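You operate a simulated robot arm through the tools that you are given. There is no shell and no other tool. Be economical: measure what you need, move in short steps, check, and stop when the job is done.

You run a simulated two-armed robot. Do the job below in one go: nothing can be reset, and whatever is moved stays where it is left.

Task
Wipe the large slate clean and chalk it orange all over.
Fine: use the grey cloth pad; pad and chalk go back. Set down upright: what you pick out. A coat counts when it lies all over at full strength: go over it till it gets no stronger. What is to be rubbed or washed off counts as gone when no trace of it is left.

Only the result counts: the job must be done as asked and must still hold three seconds after the hand-in. Knocking over, shifting, dropping, spilling or breaking anything else fails it. Flat cloth is picked up by pressing the open fingertips on it (5 to 10 N) and closing them slowly along it; thin cloth reads only 2 to 8 mm in the jaws.

Robot
Two 7-joint arms with fingered hands on one trunk, on a base that drives. Base frame: it is fixed to the floor where the robot stands at the start and does not move with it; the origin is under the middle of the robot, x ahead of it, y to its left, z up. Readings come in cm, rad, newtons and seconds.
The left shoulder is at the start at [3, 11.9, 104.4], the right one opposite. With the tool pointing down near the work surface each hand reaches from about 34 to 76 cm from the robot's upright axis, wherever it stands, measured 20 degrees to its own side. Places, roughly: grey cloth pad with green band (9x7x4 cm) [50, 20, 80]; large slate [60, 40, 80]. Payload 3.8 kg a hand.
Tool frame (each hand has its own): the origin (TCP) lies between the finger pads and is the grasp point; the fingertips stand 2.5 cm ahead of it; z points along the fingers, y is the line along which they close. Largest opening 8.8 cm; the body of the gripper starts 2.9 cm behind the TCP. The gripper is a hand of 4 fingers: y runs from the thumb to the fingers, the wrist lies at [-1.3, -10.6, -17.4] in the tool frame, and closing takes about 1.5 s.
Orientation is that of the tool frame in the base frame, as a unit quaternion [x, y, z, w]. With the fingers straight down and the wrist toward the robot, the tool's x, y and z point along [0, 1, 0], [1, 0, 0] and [0, 0, -1] of the base frame.

Tools
- The arms move only by the tool move_arm. It takes "left_moves", "right_moves" or both (then of equal length, played together; a hand with none holds still); each is a list of rows, each a list of 6 numbers: the shift along the tool's x, y, z in cm, then the turn, a rotation vector about the tool's x, y, z in rad. In form: [[tx, ty, tz, wx, wy, wz], ...]. A call has 1 to 8 rows; each row is the pose to reach, as a shift and turn from the pose commanded when the call began, along the tool's axes at that moment. "left_jaw" and "right_jaw" are, for a hand that has rows, the gripper command, from -1 (shut) to 1 (fully open), values between in proportion, set as the call begins (left out, the last holds). Each row takes 0.2 s and may step no farther than 5 cm and 0.15 rad from the row before; otherwise, or with a gripper value out of range, the whole call is refused. Where a pose cannot be reached the arm comes as near as it can. A force on the tool above 40 N (or 10 N above the force at the start of the call, whichever is more), or a blocked arm, ends the call early, and 0.2 s more pass. The fingers move at their own pace (about 15.3 cm/s each) and stop on an object; they squeeze with about 27 N. The grip force told is the motor's: it shows also when the fingers shut on nothing. Time passes only in rows, and 0.2 s behind the last, so rows that repeat a pose let the fingers close. It gives the time, the measured TCP pose, the force on the tool (base axes), the opening and the grip force at its end, in the units of the frame above (readings bear some noise), with the torque about the TCP (base axes, N m) and any sound that the robot's microphone picked up.
- Cameras (640 x 400 px; columns grow to the right, rows downward): "scene" is now at [4.31, 4.69, 159.48]; the picture's right is [0.60, -0.80, 0.00], its down [-0.59, -0.44, -0.68] and it looks along [0.54, 0.41, -0.74] (base axes); focal length 276 px, centre (320, 200). "left" rides on the left gripper at [-6.4, -8.3, -9.8] in its tool frame; the picture's right is [-0.62, -0.37, 0.69], its down [0.71, -0.63, 0.30] and it looks along [0.32, 0.68, 0.65] (tool axes); focal length 265 px, centre (320, 200). "right" rides on the right gripper at [6.4, -8.3, -9.8] in its tool frame; the picture's right is [-0.62, 0.37, -0.69], its down [-0.71, -0.63, 0.30] and it looks along [-0.32, 0.68, 0.65] (tool axes); focal length 265 px, centre (320, 200). There is no depth. A picture from a camera that has moved, and an enlarged one, comes with that camera's place and axes in the base frame and with its lens.
- get_image(camera): a new picture of that camera. It takes no simulated time.
- lift_body(by): slides the trunk up (or, below 0, down) by that many cm; the arms and the scene camera ride with it, the base frame stays. It gives what a move gives, with no picture.
- drive_base(legs): drives the robot by 1 to 6 legs, each [ahead, left, turn to the left] in cm, cm and rad, along the robot's own axes; the way and the turn of a leg run together, so that a leg with both is an arc; at most 150 cm and 3.142 rad a leg. The arms and the cameras ride along, it lands a little off, and it stops where it bumps. It gives what a move gives.
- finger_targets(index, middle, ring, thumb_bend, thumb_turn, hand): sets how far each is bent, from 0 (flat) to 100 (curled in); at 30 the hand is open as for a grip, at 70 the pads meet at the TCP. One left out holds its place. A second passes; each finger stops where it meets its share of the squeeze, and holds until it gets a number again. A gripper value or a shape takes the hand back. It gives what a move gives, with no picture; readings hold the bend of each and the force on the fingers (four entries, about 0 where the hand has none), thumb and palm. thumb_turn goes from beside the hand (0) to across from the fingers (100), as for a grip.
- set_grasp(shape, hand): the hand has 4 fingers and takes this shape, open, in about a second: jaw (thumb against the fingers, like two jaws); tri (thumb and two fingers); tip (a fingertip pinch); poke (one finger out to press); point (the index stretched); flat (the hand flat); cup (the hand cupped); fist (a fist). The gripper value then closes the fingers along that shape, each until it touches; the sizes above hold for jaw. It gives what a move gives, with no picture.
- aim_head(pan, tilt): turns the head with the scene camera to pan (to the left, within 2.094 rad either way) and tilt (down, from -0.506 to 1.204), counted from straight ahead of the robot. It gives what a move gives.
- enlarge(camera, box): a new picture of the part [left, top, right, bottom] of that camera's present view, enlarged. It takes no simulated time.
- sign_off(): hands the job in; it is judged then, once.

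Work in short steps. Places have to be worked out from the pictures, the camera data and where the tool is seen: move nearer, look again, correct. Check each grasp and each placing, and mend what went wrong. You have 120 turns and 88 pictures in all, those below and enlarged ones among them. Open the grippers and draw the arms clear of the work before you hand the job in, unless the task says otherwise; then end with one line.

The tools are called after "Call:" as a command line: name --argument value ..., lists and objects as JSON in quotes. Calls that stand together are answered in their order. move_arm: Moves the arms, as the interface text tells. Its arguments: {"type":"object","properties":{"left_moves":{"type":"array","items":{"type":"array","items":{"type":"number"}}},"left_jaw":{"type":"number"},"right_moves":{"type":"array","items":{"type":"array","items":{"type":"number"}}},"right_jaw":{"type":"number"}},"required":[]} The other tools are called the same way: lift_body (by) slides the trunk up or down; set_grasp (shape, hand) gives the hand a shape; finger_targets (index, middle, ring, thumb_bend, thumb_turn, hand) moves the fingers one by one; drive_base (legs) drives the base; aim_head (pan, tilt) turns the head that bears the scene camera; get_image (camera) takes a picture; enlarge (camera, box) takes an enlarged picture of a part of a camera's view; sign_off () hands the job in.

At the start:

```text
time: 0.0
left_tool_pos: [38.14, 42.5, 104.6]
left_tcp_rot: [0.707, 0.707, 0.0, 0.0]
left_wrist_force: [0.5, 0.6, -0.5]
left_ft_torque: [0.0, -0.03, 0.03]
left_finger_gap: 8.77
left_gripper_force: 0.1
left_shape: jaw
left_bend: [30.0, 30.0, 30.0, 30.0, 98.0]
left_finger forces: [0.0, 0.0, 0.0, 0.1, 0.0, 0.0]
right_tool_pos: [35.91, 5.39, 104.01]
right_tcp_rot: [0.707, 0.707, 0.0, 0.001]
right_wrist_force: [-0.7, 0.3, -0.2]
right_ft_torque: [0.01, -0.02, -0.03]
right_finger_gap: 8.78
right_gripper_force: 0.0
right_shape: jaw
right_bend: [30.0, 30.0, 30.0, 30.0, 98.0]
right_finger forces: [0.0, 0.0, 0.0, 0.1, 0.0, 0.0]
trunk travel left (down, up): [-20.0, 39.0]
robot x, y, heading: [0.03, 0.06, 0.002]
head pan, tilt: [0.644, 0.827]
```

scene: 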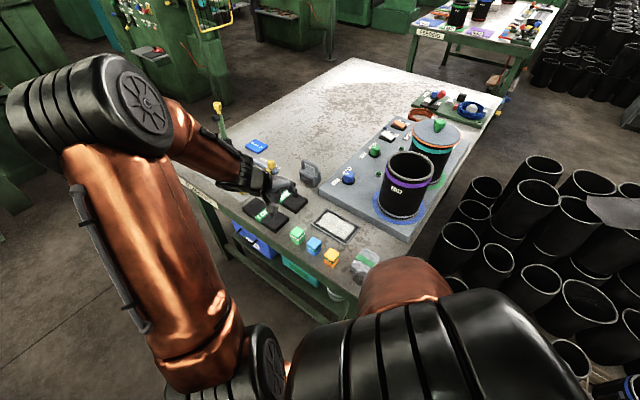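
right: 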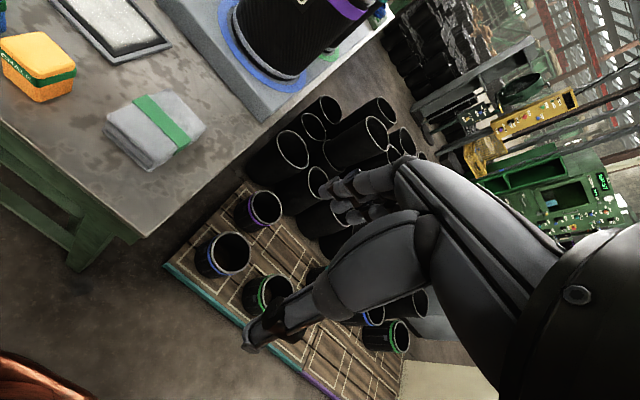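
left: 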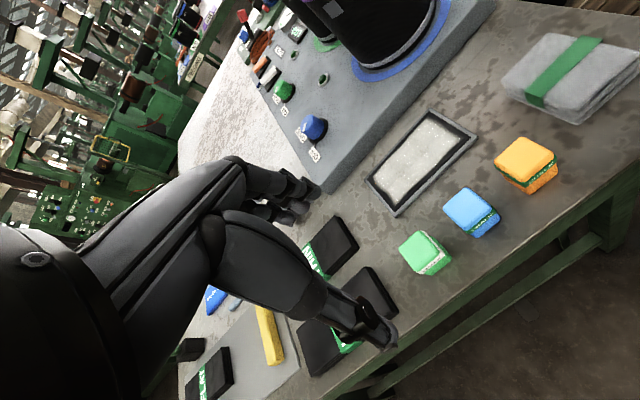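

The scene picture shows a framed slate, three coloured chalk blocks (green, blue, orange), a grey pad at right, black pads at left. I look closer.

Call:
enlarge --camera "scene" --box '[200, 120, 420, 300]'

Call:
enlarge --camera "left" --box '[180, 80, 640, 400]'

```text
2.22 times, centred on (310, 210) of scene
camera zoom: at [4.31, 4.69, 159.48], right [0.6, -0.8, 0.0], down [-0.59, -0.44, -0.68], along [0.54, 0.41, -0.74], focal length 613 px, centre (342, 178)
```

zoom: 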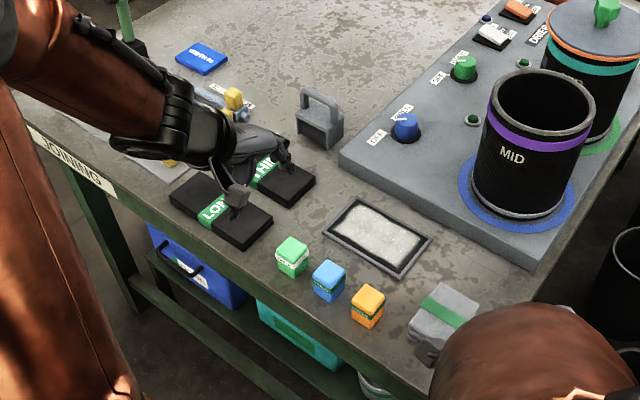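

```text
1.25 times, centred on (410, 240) of left
camera zoom: at [29.8, 36.09, 114.41], right [-0.37, -0.62, -0.69], down [-0.63, 0.71, -0.3], along [0.68, 0.32, -0.65], focal length 332 px, centre (208, 150)
```

zoom: 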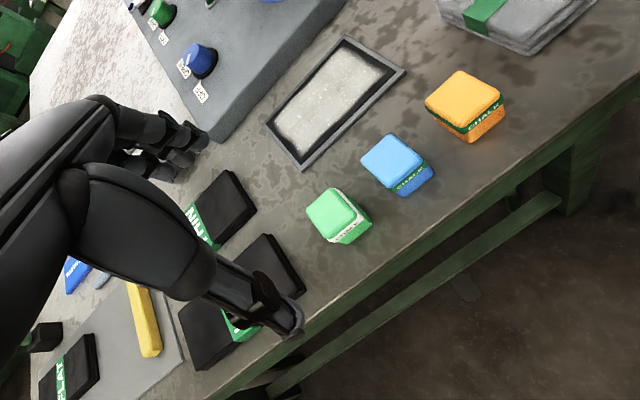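

The framed slate (~15x10 cm) is centred near [55.5, 36.7], the orange chalk is in front of it and the grey pad near [47, 20]. I move the left hand rightwards (clearing the right hand too) to free the view.

Call:
move_arm --left_moves '[[-4.5, 0, -1, 0, 0, 0], [-9, 0, -2, 0, 0, 0], [-13, 0, -3, 0, 0, 0], [-17, 0, -4, 0, 0, 0], [-20, 0, -4, 0, 0, 0]]' --right_moves '[[-4.5, 0, -1, 0, 0, 0], [-9, 0, -2, 0, 0, 0], [-13, -2, -3, 0, 0, 0], [-16, -4, -3, 0, 0, 0], [-18, -6, -3, 0, 0, 0]]'

Call:
get_image --camera "scene"

Call:
get_image --camera "left"

```text
time: 1.2
left_tool_pos: [38.19, 22.09, 108.34]
left_tcp_rot: [0.706, 0.708, 0.001, -0.002]
left_wrist_force: [0.2, -0.3, -0.3]
left_ft_torque: [0.01, -0.01, 0.0]
left_finger_gap: 8.77
left_gripper_force: 0.1
left_shape: jaw
left_bend: [30.0, 30.0, 30.0, 30.0, 98.0]
left_finger forces: [0.0, 0.0, 0.0, 0.0, 0.0, 0.0]
right_tool_pos: [36.46, -11.17, 109.14]
right_tcp_rot: [0.707, 0.707, -0.001, -0.002]
right_wrist_force: [-0.4, 0.8, -0.1]
right_ft_torque: [0.02, 0.0, 0.03]
right_finger_gap: 8.79
right_gripper_force: 0.1
right_shape: jaw
right_bend: [30.0, 30.0, 30.0, 30.0, 98.0]
right_finger forces: [0.0, 0.0, 0.1, 0.0, 0.0, 0.0]
right hand out of reach, approached as far as the arm can: row 3, 4, 5
trunk travel left (down, up): [-20.0, 39.0]
robot x, y, heading: [-0.03, 0.16, -0.0]
head pan, tilt: [0.644, 0.827]
```

```text
82 pictures are left
camera scene: at [4.3, 4.24, 159.49], right [0.6, -0.8, 0.0], down [-0.59, -0.44, -0.68], along [0.54, 0.41, -0.74], focal length 276 px, centre (320, 200)
```

scene: 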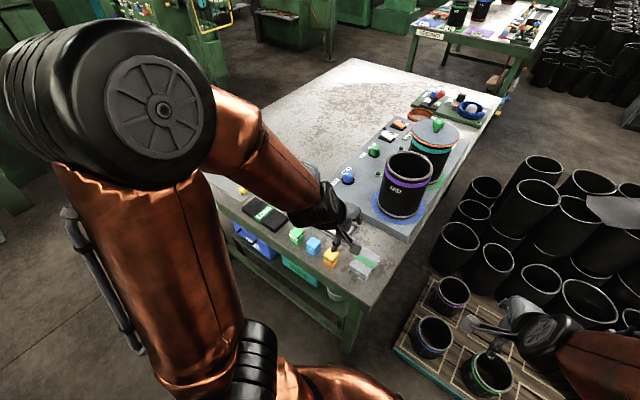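

```text
81 pictures are left
camera left: at [29.74, 15.61, 118.21], right [-0.37, -0.62, -0.69], down [-0.63, 0.71, -0.3], along [0.68, 0.33, -0.65], focal length 265 px, centre (320, 200)
```

left: 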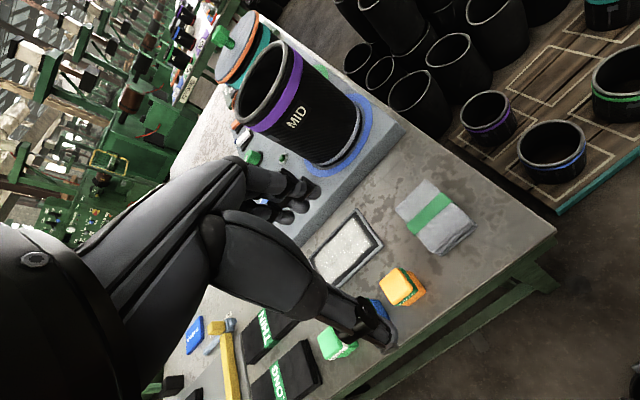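

The slate and pad are visible; I enlarge for detail and orientation.

Call:
enlarge --camera "left" --box '[290, 160, 490, 310]'

Call:
enlarge --camera "left" --box '[160, 280, 400, 400]'

```text
2.67 times, centred on (390, 235) of left
camera zoom: at [29.74, 15.61, 118.21], right [-0.37, -0.62, -0.69], down [-0.63, 0.71, -0.3], along [0.68, 0.33, -0.65], focal length 708 px, centre (133, 107)
```

zoom: 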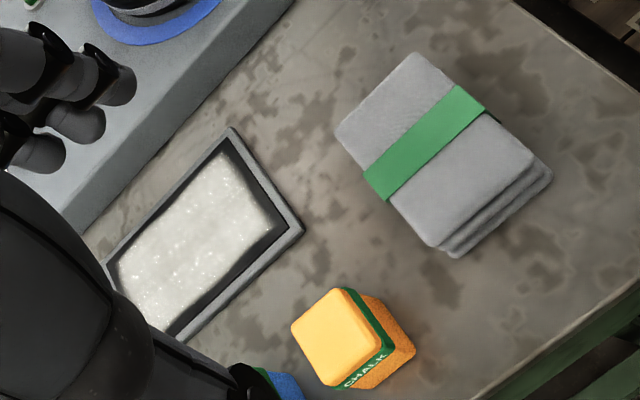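

```text
2.67 times, centred on (280, 340) of left
camera zoom: at [29.74, 15.61, 118.21], right [-0.37, -0.62, -0.69], down [-0.63, 0.71, -0.3], along [0.68, 0.33, -0.65], focal length 708 px, centre (427, -173)
```

zoom: 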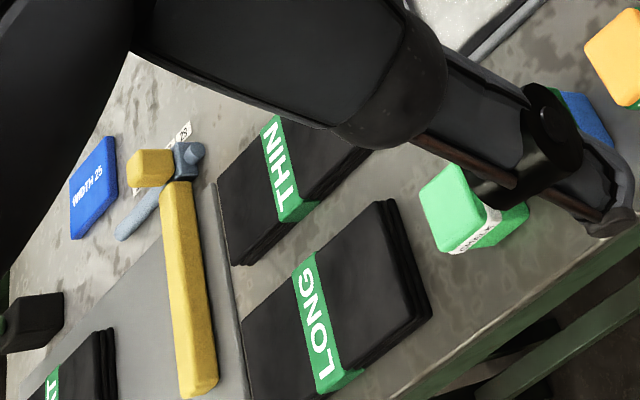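

Orange chalk, pad and slate are clear. I lower the left hand above the pad for a more exact view.

Call:
move_arm --left_moves '[[-1, 3, 3, 0, 0, 0], [-2, 6, 6, 0, 0, 0], [-2, 8, 10, 0, 0, 0], [-2, 8, 12, 0, 0, 0], [-2, 8, 12, 0, 0, 0]]'

Call:
get_image --camera "left"

Call:
enlarge --camera "scene" --box '[280, 190, 440, 310]'

```text
time: 2.4
left_tool_pos: [46.04, 20.72, 96.69]
left_tcp_rot: [0.708, 0.707, 0.0, 0.0]
left_wrist_force: [0.5, 0.3, 0.7]
left_ft_torque: [0.02, -0.01, -0.03]
left_finger_gap: 8.75
left_gripper_force: 0.1
left_shape: jaw
left_bend: [30.0, 30.0, 30.0, 30.0, 98.0]
left_finger forces: [0.1, 0.0, 0.0, 0.1, 0.0, 0.0]
right_tool_pos: [36.65, -10.81, 109.05]
right_tcp_rot: [0.707, 0.707, -0.001, -0.001]
right_wrist_force: [-0.1, 0.4, 0.7]
right_ft_torque: [-0.04, -0.02, 0.0]
right_finger_gap: 8.76
right_gripper_force: 0.1
right_shape: jaw
right_bend: [30.0, 30.0, 30.0, 30.0, 98.0]
right_finger forces: [0.0, 0.1, 0.1, 0.0, 0.0, 0.0]
trunk travel left (down, up): [-20.0, 39.0]
robot x, y, heading: [-0.3, 0.12, -0.002]
head pan, tilt: [0.644, 0.827]
```

```text
78 pictures are left
camera left: at [37.75, 14.27, 106.49], right [-0.37, -0.62, -0.69], down [-0.63, 0.71, -0.3], along [0.68, 0.32, -0.65], focal length 265 px, centre (320, 200)
```

left: 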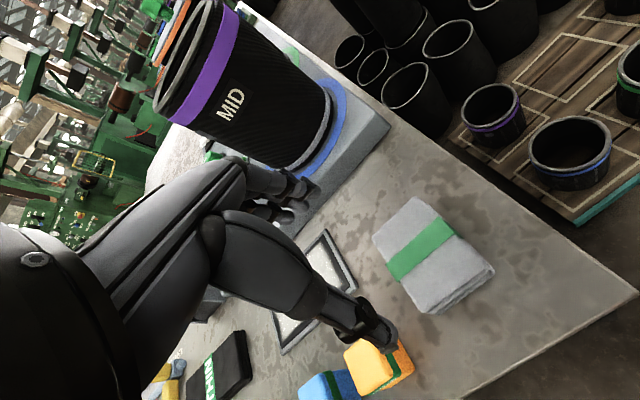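

```text
3.33 times, centred on (360, 250) of scene
camera zoom: at [4.32, 4.69, 159.48], right [0.6, -0.8, 0.0], down [-0.59, -0.44, -0.68], along [0.54, 0.41, -0.74], focal length 920 px, centre (187, 33)
```

zoom: 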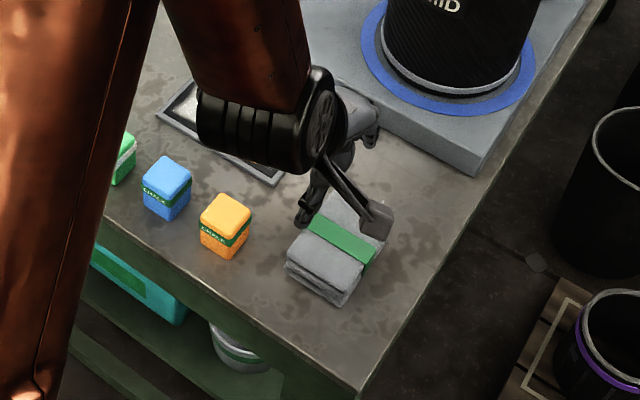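

Pad centre ≈[47.2, 19.3], long side along x, so I must close along y. I turn the hand 90° about the vertical (wrist to the left).

Call:
move_arm --left_moves '[[0, 0, 0, 0, 0, 0.15], [0, 0, 0, 0, 0, 0.3], [0, 0, 0, 0, 0, 0.45], [0, 0, 0, 0, 0, 0.6], [0, 0, 0, 0, 0, 0.75], [0, 0, 0, 0, 0, 0.9], [0, 0, 0, 0, 0, 1.05], [0, 0, 0, 0, 0, 1.2]]'

Call:
move_arm --left_moves '[[0, 0, 0, 0, 0, 0.15], [0, 0, 0, 0, 0, 0.3], [0, 0, 0, 0, 0, 0.37], [0, 0, 0, 0, 0, 0.37]]'

Call:
get_image --camera "left"

Call:
enlarge --camera "scene" --box '[240, 170, 440, 310]'

```text
time: 4.2
left_tool_pos: [46.15, 20.48, 96.66]
left_tcp_rot: [0.983, 0.183, -0.001, -0.001]
left_wrist_force: [0.8, -0.4, -0.3]
left_ft_torque: [-0.02, -0.01, -0.01]
left_finger_gap: 8.78
left_gripper_force: 0.1
left_shape: jaw
left_bend: [30.0, 30.0, 30.0, 30.0, 98.0]
left_finger forces: [0.0, 0.0, 0.0, 0.0, 0.0, 0.0]
right_tool_pos: [36.64, -10.71, 109.06]
right_tcp_rot: [0.707, 0.707, -0.001, -0.001]
right_wrist_force: [-0.5, 1.1, -0.1]
right_ft_torque: [0.02, 0.0, -0.02]
right_finger_gap: 8.75
right_gripper_force: 0.1
right_shape: jaw
right_bend: [30.0, 30.0, 30.0, 30.0, 98.0]
right_finger forces: [0.0, 0.0, 0.0, 0.0, 0.1, 0.1]
trunk travel left (down, up): [-20.0, 39.0]
robot x, y, heading: [0.11, -0.5, -0.0]
head pan, tilt: [0.644, 0.827]
```

```text
time: 5.2
left_tool_pos: [46.07, 20.44, 96.68]
left_tcp_rot: [1.0, 0.001, 0.0, 0.0]
left_wrist_force: [-0.8, 0.6, 0.6]
left_ft_torque: [-0.01, -0.03, 0.0]
left_finger_gap: 8.75
left_gripper_force: 0.1
left_shape: jaw
left_bend: [30.0, 30.0, 30.0, 30.0, 98.0]
left_finger forces: [0.0, 0.1, 0.0, 0.0, 0.1, 0.1]
right_tool_pos: [36.57, -10.8, 109.11]
right_tcp_rot: [0.707, 0.707, -0.001, -0.001]
right_wrist_force: [0.0, -0.4, 0.7]
right_ft_torque: [0.01, 0.0, 0.0]
right_finger_gap: 8.76
right_gripper_force: 0.0
right_shape: jaw
right_bend: [30.0, 30.0, 30.0, 30.0, 98.0]
right_finger forces: [0.1, 0.0, 0.0, 0.0, 0.0, 0.0]
trunk travel left (down, up): [-20.0, 39.0]
robot x, y, heading: [-0.05, -0.07, 0.0]
head pan, tilt: [0.644, 0.827]
```

```text
76 pictures are left
camera left: at [39.66, 28.82, 106.41], right [-0.62, 0.37, -0.69], down [0.71, 0.63, -0.3], along [0.32, -0.68, -0.65], focal length 265 px, centre (320, 200)
```

left: 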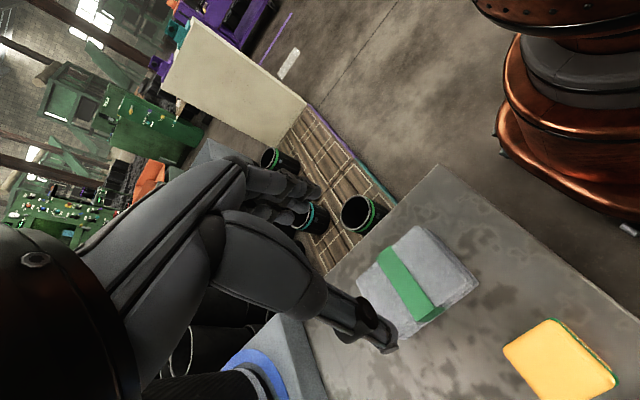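

```text
2.86 times, centred on (340, 240) of scene
camera zoom: at [4.32, 4.68, 159.48], right [0.6, -0.8, 0.0], down [-0.59, -0.44, -0.68], along [0.54, 0.41, -0.74], focal length 788 px, centre (263, 86)
```

zoom: 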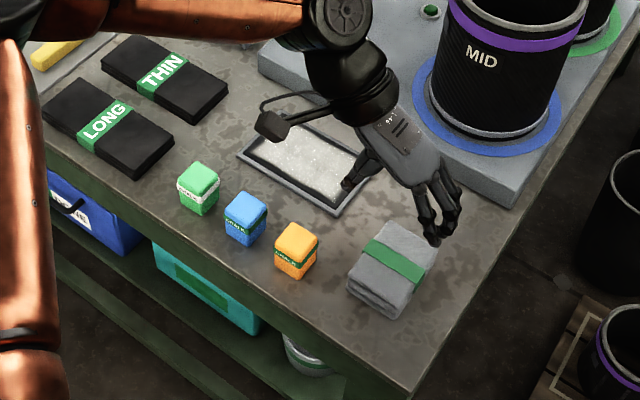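

Triangulating the views gives pad centre ≈[47.7, 19.6], top z≈82. I move over it and come down to ~5 cm above for a check.

Call:
move_arm --left_moves '[[0.8, 0.4, 2, 0, 0, 0], [1.6, 0.8, 5, 0, 0, 0], [1.6, 0.8, 8, 0, 0, 0], [1.6, 0.8, 8, 0, 0, 0]]' --left_jaw 1

Call:
get_image --camera "left"

Call:
enlarge --camera "scene" --box '[310, 210, 430, 290]'

```text
time: 6.2
left_tool_pos: [47.54, 19.75, 88.54]
left_tcp_rot: [1.0, 0.0, 0.0, 0.0]
left_wrist_force: [0.1, 0.6, -0.7]
left_ft_torque: [-0.01, -0.04, 0.0]
left_finger_gap: 8.78
left_gripper_force: 0.1
left_shape: jaw
left_bend: [30.0, 30.0, 30.0, 30.0, 98.0]
left_finger forces: [0.0, 0.0, 0.0, 0.0, 0.0, 0.1]
right_tool_pos: [36.61, -10.8, 109.14]
right_tcp_rot: [0.707, 0.708, -0.001, -0.002]
right_wrist_force: [1.1, 0.1, -0.1]
right_ft_torque: [0.0, 0.02, 0.0]
right_finger_gap: 8.77
right_gripper_force: 0.0
right_shape: jaw
right_bend: [30.0, 30.0, 30.0, 30.0, 98.0]
right_finger forces: [0.0, 0.1, 0.0, 0.0, 0.0, 0.0]
trunk travel left (down, up): [-20.0, 39.0]
robot x, y, heading: [0.17, 0.0, -0.0]
head pan, tilt: [0.644, 0.827]
```

```text
74 pictures are left
camera left: at [41.18, 28.03, 98.39], right [-0.62, 0.37, -0.69], down [0.71, 0.63, -0.3], along [0.33, -0.68, -0.65], focal length 265 px, centre (320, 200)
```

left: 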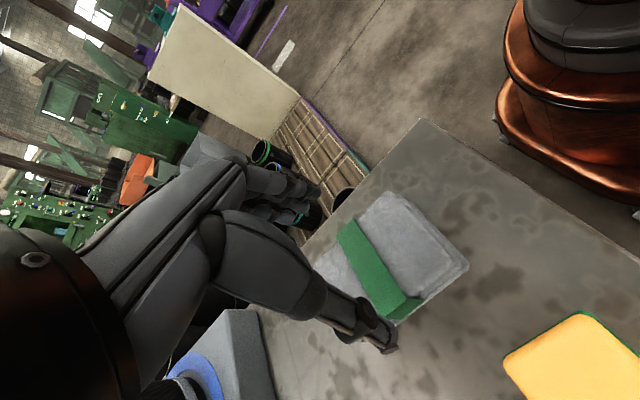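

```text
5.00 times, centred on (370, 250) of scene
camera zoom: at [4.3, 4.66, 159.48], right [0.6, -0.8, 0.0], down [-0.59, -0.44, -0.68], along [0.54, 0.41, -0.74], focal length 1379 px, centre (70, -50)
```

zoom: 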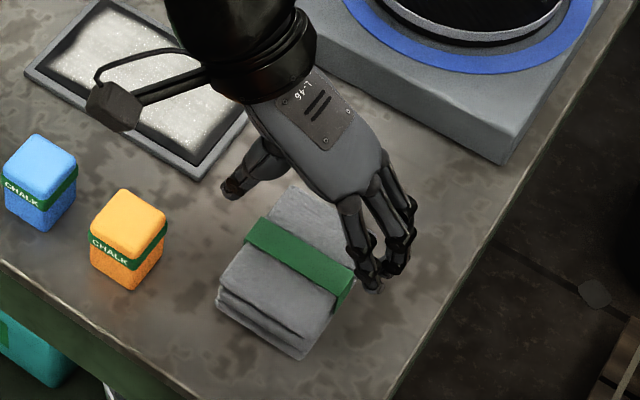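

Band centre reads ≈[48.5, 19.5]. I shift 0.8 cm ahead and descend until the tips are near the pad top, then check.

Call:
move_arm --left_moves '[[0.8, 0.1, 1.5, 0, 0, 0], [0.8, 0.1, 3.2, 0, 0, 0], [0.8, 0.1, 3.2, 0, 0, 0]]'

Call:
get_image --camera "left"

Call:
enlarge --camera "scene" --box '[310, 210, 430, 290]'

```text
time: 7.0
left_tool_pos: [48.45, 19.71, 85.33]
left_tcp_rot: [1.0, 0.0, 0.0, -0.001]
left_wrist_force: [0.0, 0.2, -1.2]
left_ft_torque: [0.0, 0.04, 0.02]
left_finger_gap: 8.77
left_gripper_force: 0.2
left_shape: jaw
left_bend: [30.0, 30.0, 30.0, 30.0, 98.0]
left_finger forces: [0.1, 0.1, 0.0, 0.2, 0.0, 0.0]
right_tool_pos: [36.56, -10.88, 109.16]
right_tcp_rot: [0.707, 0.707, -0.001, -0.002]
right_wrist_force: [-0.1, 0.7, -0.7]
right_ft_torque: [-0.03, 0.0, 0.0]
right_finger_gap: 8.76
right_gripper_force: 0.1
right_shape: jaw
right_bend: [30.0, 30.0, 30.0, 30.0, 98.0]
right_finger forces: [0.0, 0.0, 0.0, 0.0, 0.0, 0.0]
trunk travel left (down, up): [-20.0, 39.0]
robot x, y, heading: [0.45, -0.08, -0.004]
head pan, tilt: [0.644, 0.827]
```

```text
72 pictures are left
camera left: at [42.1, 27.98, 95.23], right [-0.62, 0.37, -0.69], down [0.71, 0.63, -0.3], along [0.32, -0.68, -0.65], focal length 265 px, centre (320, 200)
```

left: 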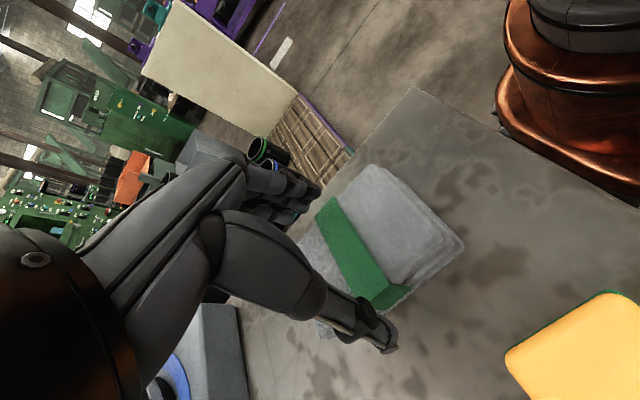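

```text
5.00 times, centred on (370, 250) of scene
camera zoom: at [4.33, 4.67, 159.48], right [0.6, -0.8, 0.0], down [-0.59, -0.44, -0.68], along [0.54, 0.41, -0.74], focal length 1379 px, centre (70, -50)
```

zoom: 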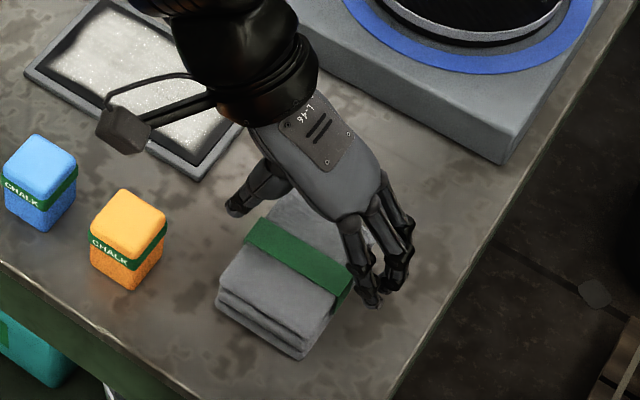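

Fingers straddle the pad well. I descend further in small steps, watching the force.

Call:
move_arm --left_moves '[[0, 0, 0.8, 0, 0, 0], [0, 0, 1.6, 0, 0, 0], [0, 0, 2.0, 0, 0, 0]]'

Call:
get_image --camera "left"

Call:
enlarge --camera "scene" --box '[310, 210, 430, 290]'

```text
time: 7.8
left_tool_pos: [48.5, 19.66, 83.43]
left_tcp_rot: [1.0, 0.0, 0.0, 0.0]
left_wrist_force: [-0.2, 0.6, -0.6]
left_ft_torque: [0.02, -0.02, 0.0]
left_finger_gap: 8.77
left_gripper_force: 0.1
left_shape: jaw
left_bend: [30.0, 30.0, 30.0, 30.0, 98.0]
left_finger forces: [0.1, 0.0, 0.0, 0.0, 0.0, 0.0]
right_tool_pos: [36.5, -10.75, 109.04]
right_tcp_rot: [0.707, 0.707, -0.001, -0.001]
right_wrist_force: [0.2, 0.1, 0.1]
right_ft_torque: [0.01, 0.01, 0.0]
right_finger_gap: 8.76
right_gripper_force: 0.1
right_shape: jaw
right_bend: [30.0, 30.0, 30.0, 30.0, 98.0]
right_finger forces: [0.1, 0.1, 0.1, 0.0, 0.0, 0.0]
trunk travel left (down, up): [-20.0, 39.0]
robot x, y, heading: [0.29, -0.05, -0.001]
head pan, tilt: [0.644, 0.827]
```

```text
70 pictures are left
camera left: at [42.08, 28.0, 93.22], right [-0.62, 0.37, -0.69], down [0.71, 0.63, -0.3], along [0.33, -0.68, -0.65], focal length 265 px, centre (320, 200)
```

left: 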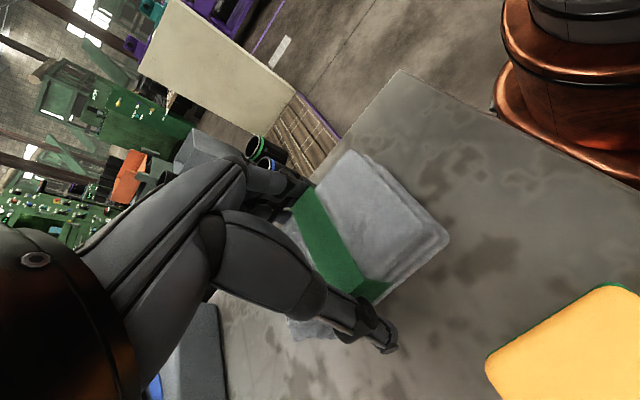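

```text
5.00 times, centred on (370, 250) of scene
camera zoom: at [4.33, 4.68, 159.48], right [0.6, -0.8, 0.0], down [-0.59, -0.44, -0.68], along [0.54, 0.41, -0.74], focal length 1379 px, centre (70, -50)
```

zoom: 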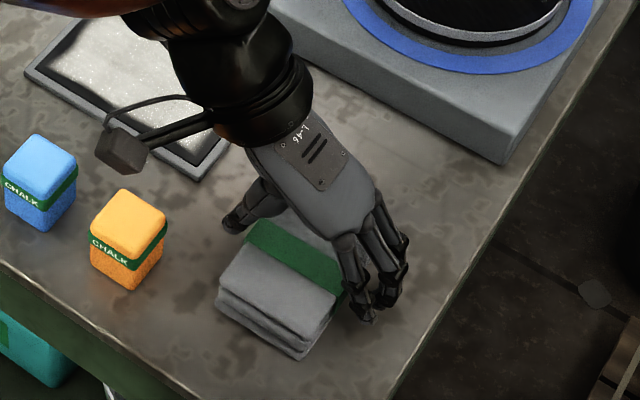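

Clear on both sides; I feel downward for the table in small steps.

Call:
move_arm --left_moves '[[0, 0, 0.4, 0, 0, 0], [0, 0, 0.8, 0, 0, 0], [0, 0, 0.8, 0, 0, 0]]'

Call:
enlarge --camera "scene" --box '[310, 210, 430, 290]'

```text
time: 8.6
left_tool_pos: [48.51, 19.66, 82.45]
left_tcp_rot: [1.0, 0.002, 0.0, 0.0]
left_wrist_force: [0.6, 0.6, 2.7]
left_ft_torque: [-0.1, -0.03, -0.04]
left_finger_gap: 8.76
left_gripper_force: 0.0
left_shape: jaw
left_bend: [30.0, 30.0, 30.0, 30.0, 98.0]
left_finger forces: [0.0, 2.1, 0.0, 0.0, 0.0, 0.0]
right_tool_pos: [36.59, -10.82, 109.05]
right_tcp_rot: [0.707, 0.707, -0.002, -0.001]
right_wrist_force: [-0.6, 0.3, 0.3]
right_ft_torque: [0.0, 0.0, 0.03]
right_finger_gap: 8.76
right_gripper_force: 0.0
right_shape: jaw
right_bend: [30.0, 30.0, 30.0, 30.0, 98.0]
right_finger forces: [0.0, 0.0, 0.0, 0.1, 0.0, 0.1]
trunk travel left (down, up): [-20.0, 39.0]
robot x, y, heading: [0.02, 0.11, -0.0]
head pan, tilt: [0.644, 0.827]
```

```text
5.00 times, centred on (370, 250) of scene
camera zoom: at [4.31, 4.68, 159.48], right [0.6, -0.8, 0.0], down [-0.59, -0.44, -0.68], along [0.54, 0.41, -0.74], focal length 1379 px, centre (70, -50)
```

zoom: 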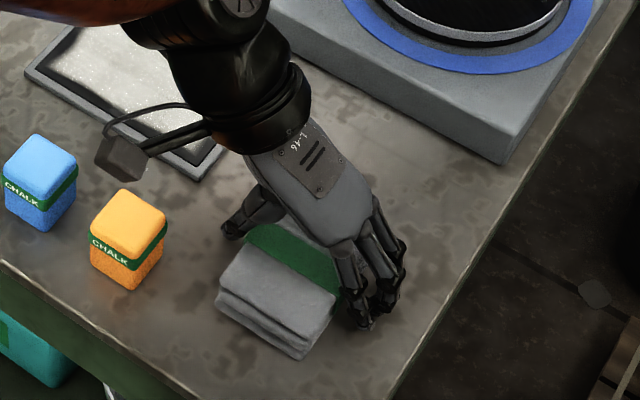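

Table contact at TCP 82.45 → table z≈80. I raise to ~83.3 and close on the pad.

Call:
move_arm --left_moves '[[0, 0, -0.8, 0, 0, 0], [0, 0, -0.8, 0, 0, 0]]'

Call:
move_arm --left_moves '[[0, 0, 0, 0, 0, 0], [0, 0, 0, 0, 0, 0], [0, 0, 0, 0, 0, 0], [0, 0, 0, 0, 0, 0], [0, 0, 0, 0, 0, 0], [0, 0, 0, 0, 0, 0], [0, 0, 0, 0, 0, 0], [0, 0, 0, 0, 0, 0]]' --left_jaw -1

Call:
enlarge --camera "scene" --box '[310, 210, 430, 290]'

```text
time: 9.2
left_tool_pos: [48.5, 19.63, 83.34]
left_tcp_rot: [1.0, 0.0, 0.0, 0.0]
left_wrist_force: [1.1, 0.0, 0.9]
left_ft_torque: [-0.01, 0.02, -0.01]
left_finger_gap: 8.78
left_gripper_force: 0.0
left_shape: jaw
left_bend: [30.0, 30.0, 30.0, 30.0, 98.0]
left_finger forces: [0.0, 0.0, 0.0, 0.1, 0.1, 0.0]
right_tool_pos: [36.64, -10.86, 109.08]
right_tcp_rot: [0.707, 0.707, -0.002, -0.001]
right_wrist_force: [0.1, 0.5, -0.3]
right_ft_torque: [-0.01, 0.0, -0.04]
right_finger_gap: 8.77
right_gripper_force: 0.0
right_shape: jaw
right_bend: [30.0, 30.0, 30.0, 30.0, 98.0]
right_finger forces: [0.1, 0.0, 0.0, 0.0, 0.0, 0.0]
trunk travel left (down, up): [-20.0, 39.0]
robot x, y, heading: [-0.11, 0.31, 0.0]
head pan, tilt: [0.644, 0.827]
```

```text
time: 11.0
left_tool_pos: [48.51, 19.7, 83.49]
left_tcp_rot: [1.0, 0.0, 0.0, 0.0]
left_wrist_force: [0.2, -0.7, -0.1]
left_ft_torque: [0.0, -0.01, 0.02]
left_finger_gap: 5.94
left_gripper_force: 27.4
left_shape: jaw
left_bend: [28.0, 38.0, 35.0, 60.0, 99.0]
left_finger forces: [13.8, 7.7, 3.2, 0.0, 24.8, 0.0]
right_tool_pos: [36.53, -10.72, 108.97]
right_tcp_rot: [0.707, 0.707, -0.001, -0.002]
right_wrist_force: [0.0, -0.5, 0.1]
right_ft_torque: [-0.04, 0.01, 0.01]
right_finger_gap: 8.74
right_gripper_force: 0.0
right_shape: jaw
right_bend: [30.0, 30.0, 30.0, 30.0, 98.0]
right_finger forces: [0.1, 0.0, 0.1, 0.0, 0.0, 0.1]
trunk travel left (down, up): [-20.0, 39.0]
robot x, y, heading: [-0.46, -0.18, -0.002]
head pan, tilt: [0.644, 0.827]
```

```text
5.00 times, centred on (370, 250) of scene
camera zoom: at [4.33, 4.68, 159.48], right [0.6, -0.8, 0.0], down [-0.59, -0.44, -0.68], along [0.54, 0.41, -0.74], focal length 1379 px, centre (70, -50)
```

zoom: 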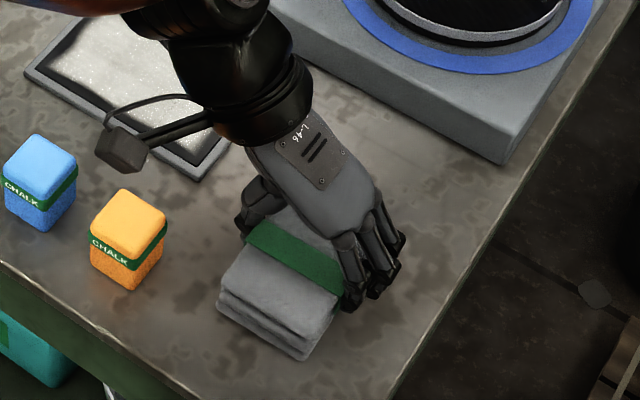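

Grip is firm (27 N, 5.9 cm). I lift and carry the pad over the slate.

Call:
move_arm --left_moves '[[0, 0, -3, 0, 0, 0], [0, 0, -6, 0, 0, 0], [0, 0, -9, 0, 0, 0], [1, -4, -9, 0, 0, 0], [3, -8, -9, 0, 0, 0], [5, -12, -9, 0, 0, 0], [7, -16.5, -9, 0, 0, 0], [7, -16.5, -9, 0, 0, 0]]'

Call:
get_image --camera "left"

Call:
enlarge --camera "scene" --box '[260, 170, 420, 270]'

```text
time: 12.8
left_tool_pos: [55.42, 36.06, 92.38]
left_tcp_rot: [1.0, 0.0, 0.0, 0.0]
left_wrist_force: [-0.1, 0.4, -0.8]
left_ft_torque: [0.01, 0.0, -0.03]
left_finger_gap: 5.91
left_gripper_force: 26.8
left_shape: jaw
left_bend: [28.0, 38.0, 35.0, 60.0, 99.0]
left_finger forces: [13.8, 7.5, 3.4, 0.0, 25.0, 0.0]
right_tool_pos: [36.57, -10.77, 109.12]
right_tcp_rot: [0.707, 0.707, -0.001, 0.0]
right_wrist_force: [-0.6, -0.2, -0.9]
right_ft_torque: [0.0, -0.01, 0.01]
right_finger_gap: 8.75
right_gripper_force: 0.0
right_shape: jaw
right_bend: [30.0, 30.0, 30.0, 30.0, 98.0]
right_finger forces: [0.0, 0.0, 0.0, 0.1, 0.1, 0.0]
trunk travel left (down, up): [-20.0, 39.0]
robot x, y, heading: [0.23, -0.04, -0.004]
head pan, tilt: [0.644, 0.827]
```

```text
66 pictures are left
camera left: at [48.98, 44.49, 102.28], right [-0.62, 0.37, -0.69], down [0.71, 0.63, -0.31], along [0.32, -0.68, -0.65], focal length 265 px, centre (320, 200)
```

left: 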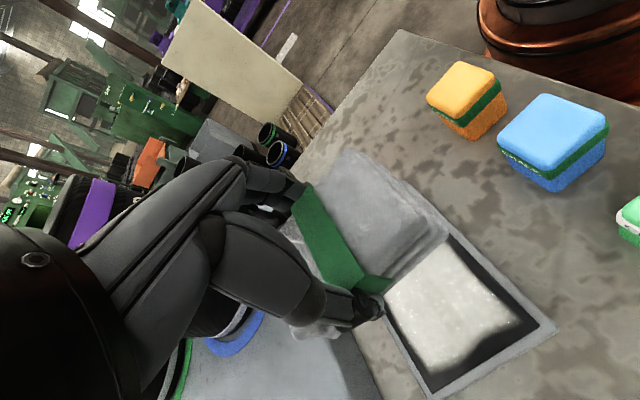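

```text
4.00 times, centred on (340, 220) of scene
camera zoom: at [4.22, 4.69, 159.48], right [0.6, -0.8, 0.0], down [-0.59, -0.44, -0.68], along [0.54, 0.41, -0.74], focal length 1103 px, centre (240, 120)
```

zoom: 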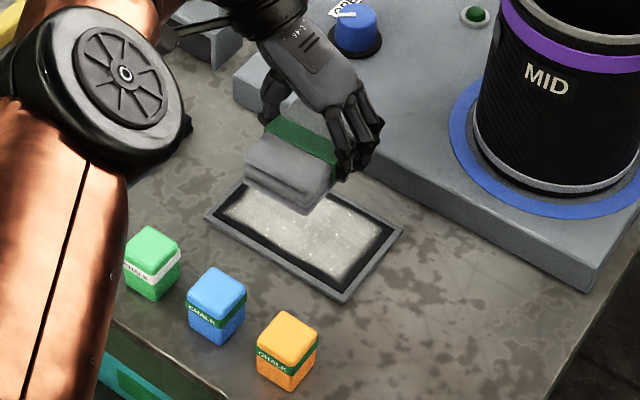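

Slate frame spans about x 50.4–59.4, y 28.8–43.5. I check whether the rim is raised.

Call:
enlarge --camera "left" --box '[370, 230, 570, 400]'

Call:
enlarge --camera "scene" --box '[300, 205, 370, 250]'

```text
2.35 times, centred on (470, 315) of left
camera zoom: at [48.98, 44.49, 102.28], right [-0.62, 0.37, -0.69], down [0.71, 0.63, -0.31], along [0.32, -0.68, -0.65], focal length 624 px, centre (-33, -71)
```

zoom: 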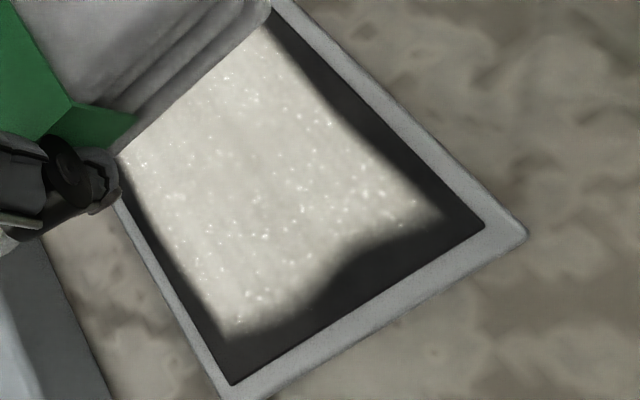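

```text
8.89 times, centred on (335, 228) of scene
camera zoom: at [4.22, 4.69, 159.48], right [0.6, -0.8, 0.0], down [-0.59, -0.44, -0.68], along [0.54, 0.41, -0.74], focal length 2452 px, centre (187, -44)
```

zoom: 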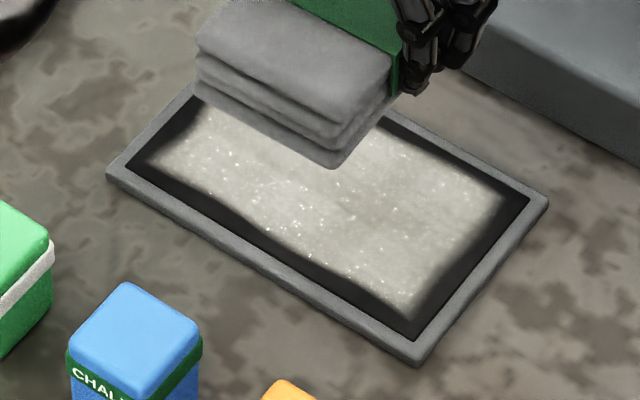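

The rim is low and nearly flush. I descend to just above, then press lightly until contact.

Call:
move_arm --left_moves '[[-0.5, 0, 3, 0, 0, 0], [-0.5, 0, 6, 0, 0, 0], [-0.5, 0, 7, 0, 0, 0], [-0.5, 0, 7.5, 0, 0, 0], [-0.5, 0, 8, 0, 0, 0], [-0.5, 0, 8.3, 0, 0, 0], [-0.5, 0, 8.3, 0, 0, 0]]'

```text
time: 14.4
left_tool_pos: [54.25, 35.79, 84.74]
left_tcp_rot: [1.0, 0.0, 0.001, -0.001]
left_wrist_force: [1.1, -0.5, 0.6]
left_ft_torque: [0.01, 0.01, 0.0]
left_finger_gap: 5.92
left_gripper_force: 26.9
left_shape: jaw
left_bend: [28.0, 38.0, 35.0, 60.0, 99.0]
left_finger forces: [13.7, 7.7, 3.2, 0.0, 24.8, 0.1]
left hand out of reach, approached as far as the arm can: row 3, 4, 5, 6, 7
right_tool_pos: [36.66, -10.8, 109.07]
right_tcp_rot: [0.707, 0.707, -0.001, -0.001]
right_wrist_force: [-1.0, 0.3, 0.5]
right_ft_torque: [0.02, -0.03, -0.02]
right_finger_gap: 8.78
right_gripper_force: 0.0
right_shape: jaw
right_bend: [30.0, 30.0, 30.0, 30.0, 98.0]
right_finger forces: [0.0, 0.1, 0.1, 0.1, 0.0, 0.0]
trunk travel left (down, up): [-20.0, 39.0]
robot x, y, heading: [-0.03, 0.21, -0.001]
head pan, tilt: [0.644, 0.827]
```

At the reach limit here. I raise the hand, then drive the base 14 cm left to bring the slate nearer to the left shoulder.

Call:
move_arm --left_moves '[[0, 0, -4, 0, 0, 0], [-4, 4, -8, 0, 0, 0], [-8, 8, -12, 0, 0, 0], [-10, 10, -15, 0, 0, 0]]'

Call:
drive_base --legs '[[0, 14, 0]]'

Call:
get_image --camera "scene"

```text
refused: row 2 steps farther than a row can; nothing moved
```

```text
time: 15.7
left_tool_pos: [54.31, 50.07, 84.66]
left_tcp_rot: [1.0, 0.0, 0.0, 0.0]
left_wrist_force: [0.0, -1.8, 0.6]
left_ft_torque: [-0.03, -0.01, -0.07]
left_finger_gap: 5.89
left_gripper_force: 26.9
left_shape: jaw
left_bend: [28.0, 38.0, 35.0, 61.0, 99.0]
left_finger forces: [15.1, 8.4, 3.8, 0.0, 25.6, 0.0]
right_tool_pos: [36.49, 3.5, 109.1]
right_tcp_rot: [0.708, 0.707, -0.001, -0.001]
right_wrist_force: [0.0, 0.4, -0.3]
right_ft_torque: [0.02, 0.0, -0.01]
right_finger_gap: 8.77
right_gripper_force: 0.0
right_shape: jaw
right_bend: [30.0, 30.0, 30.0, 30.0, 98.0]
right_finger forces: [0.0, 0.0, 0.1, 0.1, 0.0, 0.1]
trunk travel left (down, up): [-20.0, 39.0]
robot x, y, heading: [0.27, 14.25, -0.0]
head pan, tilt: [0.644, 0.827]
```

```text
62 pictures are left
camera scene: at [4.33, 19.06, 159.47], right [0.6, -0.8, 0.0], down [-0.59, -0.44, -0.68], along [0.54, 0.41, -0.74], focal length 276 px, centre (320, 200)
```

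scene: 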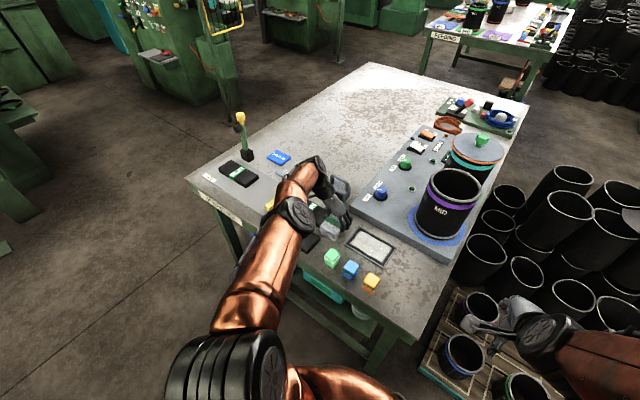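

The raise was refused while the drive went on at low height, so I must check whether anything was shifted.

Call:
enlarge --camera "scene" --box '[230, 130, 430, 300]'

Call:
get_image --camera "left"

```text
2.35 times, centred on (330, 215) of scene
camera zoom: at [4.33, 19.06, 159.47], right [0.6, -0.8, 0.0], down [-0.59, -0.44, -0.68], along [0.54, 0.41, -0.74], focal length 649 px, centre (296, 165)
```

zoom: 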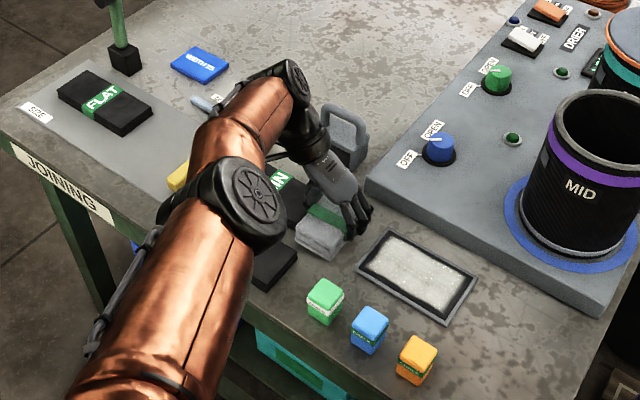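

```text
60 pictures are left
camera left: at [47.84, 58.42, 94.47], right [-0.62, 0.37, -0.69], down [0.71, 0.63, -0.31], along [0.32, -0.68, -0.65], focal length 265 px, centre (320, 200)
```

left: 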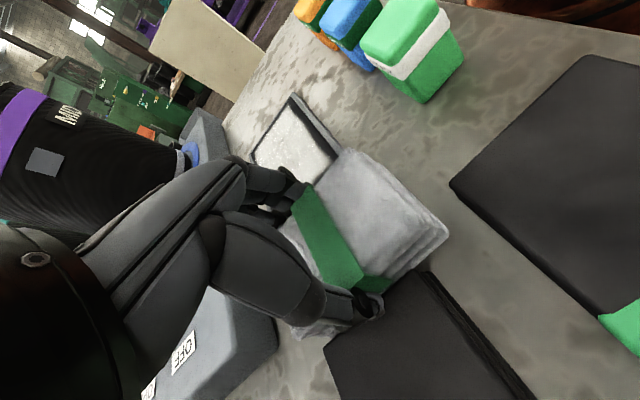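

The slate itself is unmoved, but the black THIN pack may have been pushed. I lift straight up and look.

Call:
move_arm --left_moves '[[0, 0, -4, 0, 0, 0], [0, 0, -8, 0, 0, 0], [0, 3, -11, 0, 0, 0], [0, 7, -13, 0, 0, 0], [0, 11, -13, 0, 0, 0]]'

Call:
get_image --camera "left"

Call:
enlarge --camera "scene" --box '[200, 120, 420, 300]'

```text
time: 16.9
left_tool_pos: [54.33, 38.78, 97.75]
left_tcp_rot: [1.0, 0.001, 0.0, 0.001]
left_wrist_force: [-0.1, -0.2, -0.1]
left_ft_torque: [0.04, 0.0, 0.0]
left_finger_gap: 5.9
left_gripper_force: 27.2
left_shape: jaw
left_bend: [28.0, 38.0, 35.0, 60.0, 99.0]
left_finger forces: [14.6, 7.8, 3.3, 0.0, 25.6, 0.1]
right_tool_pos: [36.66, 3.28, 109.06]
right_tcp_rot: [0.707, 0.707, -0.002, -0.001]
right_wrist_force: [-0.1, -0.9, -0.9]
right_ft_torque: [0.02, -0.02, 0.0]
right_finger_gap: 8.76
right_gripper_force: 0.0
right_shape: jaw
right_bend: [30.0, 30.0, 30.0, 30.0, 98.0]
right_finger forces: [0.0, 0.1, 0.1, 0.0, 0.0, 0.1]
trunk travel left (down, up): [-20.0, 39.0]
robot x, y, heading: [-0.08, 14.34, -0.001]
head pan, tilt: [0.644, 0.827]
```

```text
59 pictures are left
camera left: at [47.99, 47.06, 107.59], right [-0.62, 0.37, -0.69], down [0.71, 0.63, -0.3], along [0.33, -0.68, -0.65], focal length 265 px, centre (320, 200)
```

left: 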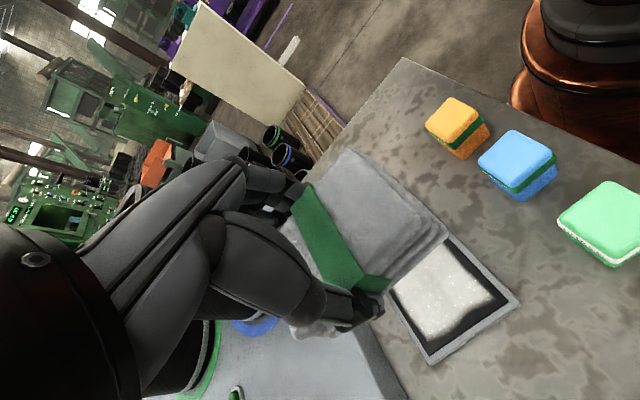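

```text
2.22 times, centred on (310, 210) of scene
camera zoom: at [4.36, 18.75, 159.48], right [0.6, -0.8, 0.0], down [-0.59, -0.44, -0.68], along [0.54, 0.41, -0.74], focal length 613 px, centre (342, 178)
```

zoom: 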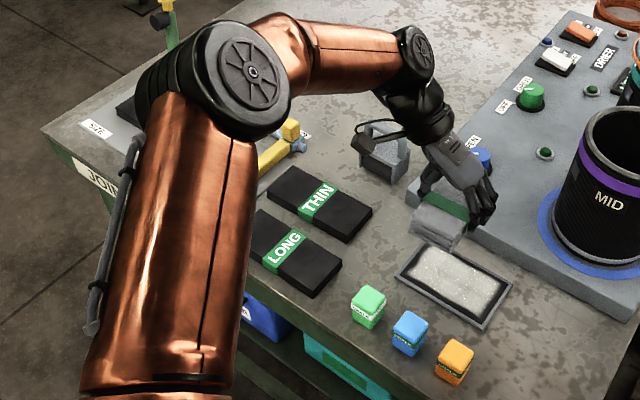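

THIN may have moved by ~1–2 cm relative to LONG; I need a precise measurement, so I zoom in on both packs.

Call:
enlarge --camera "scene" --box '[270, 180, 350, 260]'

```text
5.00 times, centred on (310, 220) of scene
camera zoom: at [4.36, 18.75, 159.48], right [0.6, -0.8, 0.0], down [-0.59, -0.44, -0.68], along [0.54, 0.41, -0.74], focal length 1379 px, centre (370, 100)
```

zoom: 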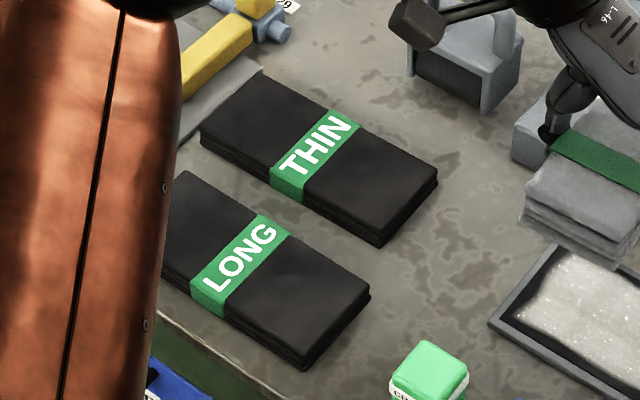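

To measure any shift exactly, I'll restore the earlier viewpoint: hand back, then drive right 14 cm, and compare the same crop as before.

Call:
move_arm --left_moves '[[-3, 1, 0, 0, 0, 0], [-6, 3, 0, 0, 0, 0], [-8.3, 4.3, 0, 0, 0, 0], [-8.3, 4.3, 0, 0, 0, 0]]'

```text
time: 17.9
left_tool_pos: [46.03, 34.78, 97.66]
left_tcp_rot: [1.0, 0.001, -0.001, 0.0]
left_wrist_force: [-0.9, -0.5, -0.4]
left_ft_torque: [0.02, -0.01, -0.01]
left_finger_gap: 5.88
left_gripper_force: 27.2
left_shape: jaw
left_bend: [28.0, 38.0, 35.0, 60.0, 99.0]
left_finger forces: [14.6, 7.7, 3.3, 0.0, 25.6, 0.0]
right_tool_pos: [36.62, 3.33, 109.11]
right_tcp_rot: [0.707, 0.707, -0.001, -0.001]
right_wrist_force: [0.5, -1.2, 0.1]
right_ft_torque: [-0.01, 0.04, 0.04]
right_finger_gap: 8.75
right_gripper_force: 0.0
right_shape: jaw
right_bend: [30.0, 30.0, 30.0, 30.0, 98.0]
right_finger forces: [0.0, 0.0, 0.0, 0.1, 0.0, 0.0]
trunk travel left (down, up): [-20.0, 39.0]
robot x, y, heading: [-0.05, 13.99, 0.003]
head pan, tilt: [0.644, 0.827]
```

The hand is high and clear at z≈97.7; I drive back right and take the same crop.

Call:
drive_base --legs '[[0, -14.05, 0]]'

Call:
enlarge --camera "scene" --box '[240, 170, 440, 310]'

```text
time: 19.3
left_tool_pos: [46.13, 20.28, 97.73]
left_tcp_rot: [1.0, 0.001, 0.0, -0.001]
left_wrist_force: [0.8, -0.6, -1.0]
left_ft_torque: [0.01, 0.0, -0.03]
left_finger_gap: 5.87
left_gripper_force: 27.1
left_shape: jaw
left_bend: [28.0, 38.0, 35.0, 60.0, 99.0]
left_finger forces: [14.5, 7.7, 3.4, 0.0, 25.6, 0.0]
right_tool_pos: [36.5, -11.01, 109.15]
right_tcp_rot: [0.707, 0.707, -0.001, -0.002]
right_wrist_force: [0.4, 0.4, -0.7]
right_ft_torque: [0.05, -0.01, -0.03]
right_finger_gap: 8.76
right_gripper_force: 0.0
right_shape: jaw
right_bend: [30.0, 30.0, 30.0, 30.0, 98.0]
right_finger forces: [0.0, 0.0, 0.0, 0.1, 0.0, 0.1]
trunk travel left (down, up): [-20.0, 39.0]
robot x, y, heading: [-0.28, 0.43, 0.003]
head pan, tilt: [0.644, 0.827]
```

```text
2.86 times, centred on (340, 240) of scene
camera zoom: at [4.34, 4.36, 159.48], right [0.6, -0.8, 0.0], down [-0.59, -0.44, -0.68], along [0.54, 0.41, -0.74], focal length 788 px, centre (263, 86)
```

zoom: 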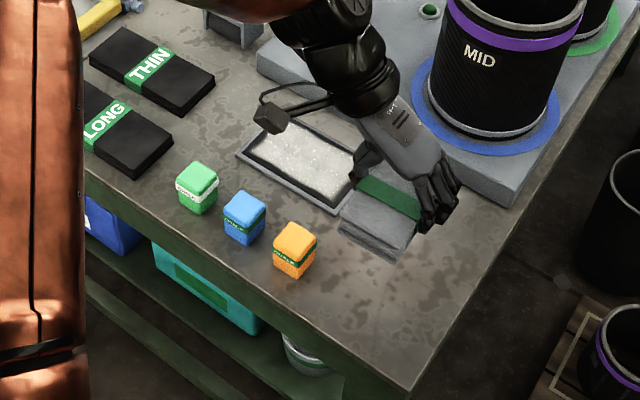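

Direct comparison: only THIN moved, by ≈2.0 cm toward +y (LONG, chalks and slate unchanged). I'll put it back after wiping. Now I drive left again with the hand high.

Call:
drive_base --legs '[[0, 14, 0]]'

Call:
move_arm --left_moves '[[3, -0.7, 0, 0, 0, 0], [6, -1.2, 2, 0, 0, 0], [8.8, -1.6, 5, 0, 0, 0], [8.8, -1.6, 8, 0, 0, 0], [8.8, -1.6, 10.5, 0, 0, 0], [8.8, -1.6, 11.5, 0, 0, 0], [8.8, -1.6, 11.5, 0, 0, 0]]'

```text
time: 20.6
left_tool_pos: [46.09, 34.6, 97.66]
left_tcp_rot: [1.0, 0.002, 0.0, 0.002]
left_wrist_force: [0.1, 0.3, -0.5]
left_ft_torque: [-0.06, -0.02, -0.04]
left_finger_gap: 5.87
left_gripper_force: 26.8
left_shape: jaw
left_bend: [28.0, 38.0, 35.0, 60.0, 99.0]
left_finger forces: [14.5, 7.8, 3.3, 0.1, 25.7, 0.1]
right_tool_pos: [36.54, 3.19, 109.11]
right_tcp_rot: [0.707, 0.707, -0.001, -0.001]
right_wrist_force: [0.3, 1.3, -0.2]
right_ft_torque: [-0.02, -0.01, -0.01]
right_finger_gap: 8.74
right_gripper_force: 0.0
right_shape: jaw
right_bend: [30.0, 30.0, 30.0, 30.0, 98.0]
right_finger forces: [0.0, 0.1, 0.0, 0.0, 0.0, 0.0]
trunk travel left (down, up): [-20.0, 39.0]
robot x, y, heading: [0.08, 13.97, -0.0]
head pan, tilt: [0.644, 0.827]
```

```text
time: 22.2
left_tool_pos: [54.91, 36.0, 86.13]
left_tcp_rot: [1.0, 0.001, 0.0, 0.0]
left_wrist_force: [0.7, -0.3, -0.6]
left_ft_torque: [0.0, -0.02, 0.01]
left_finger_gap: 5.9
left_gripper_force: 26.9
left_shape: jaw
left_bend: [28.0, 38.0, 35.0, 60.0, 99.0]
left_finger forces: [14.5, 7.7, 3.3, 0.1, 25.5, 0.0]
right_tool_pos: [36.69, 3.07, 109.2]
right_tcp_rot: [0.706, 0.708, -0.002, -0.002]
right_wrist_force: [0.1, -0.9, -0.4]
right_ft_torque: [-0.02, 0.03, 0.0]
right_finger_gap: 8.77
right_gripper_force: 0.1
right_shape: jaw
right_bend: [30.0, 30.0, 30.0, 30.0, 98.0]
right_finger forces: [0.1, 0.1, 0.0, 0.0, 0.0, 0.1]
trunk travel left (down, up): [-20.0, 39.0]
robot x, y, heading: [-0.01, 13.86, 0.006]
head pan, tilt: [0.644, 0.827]
```

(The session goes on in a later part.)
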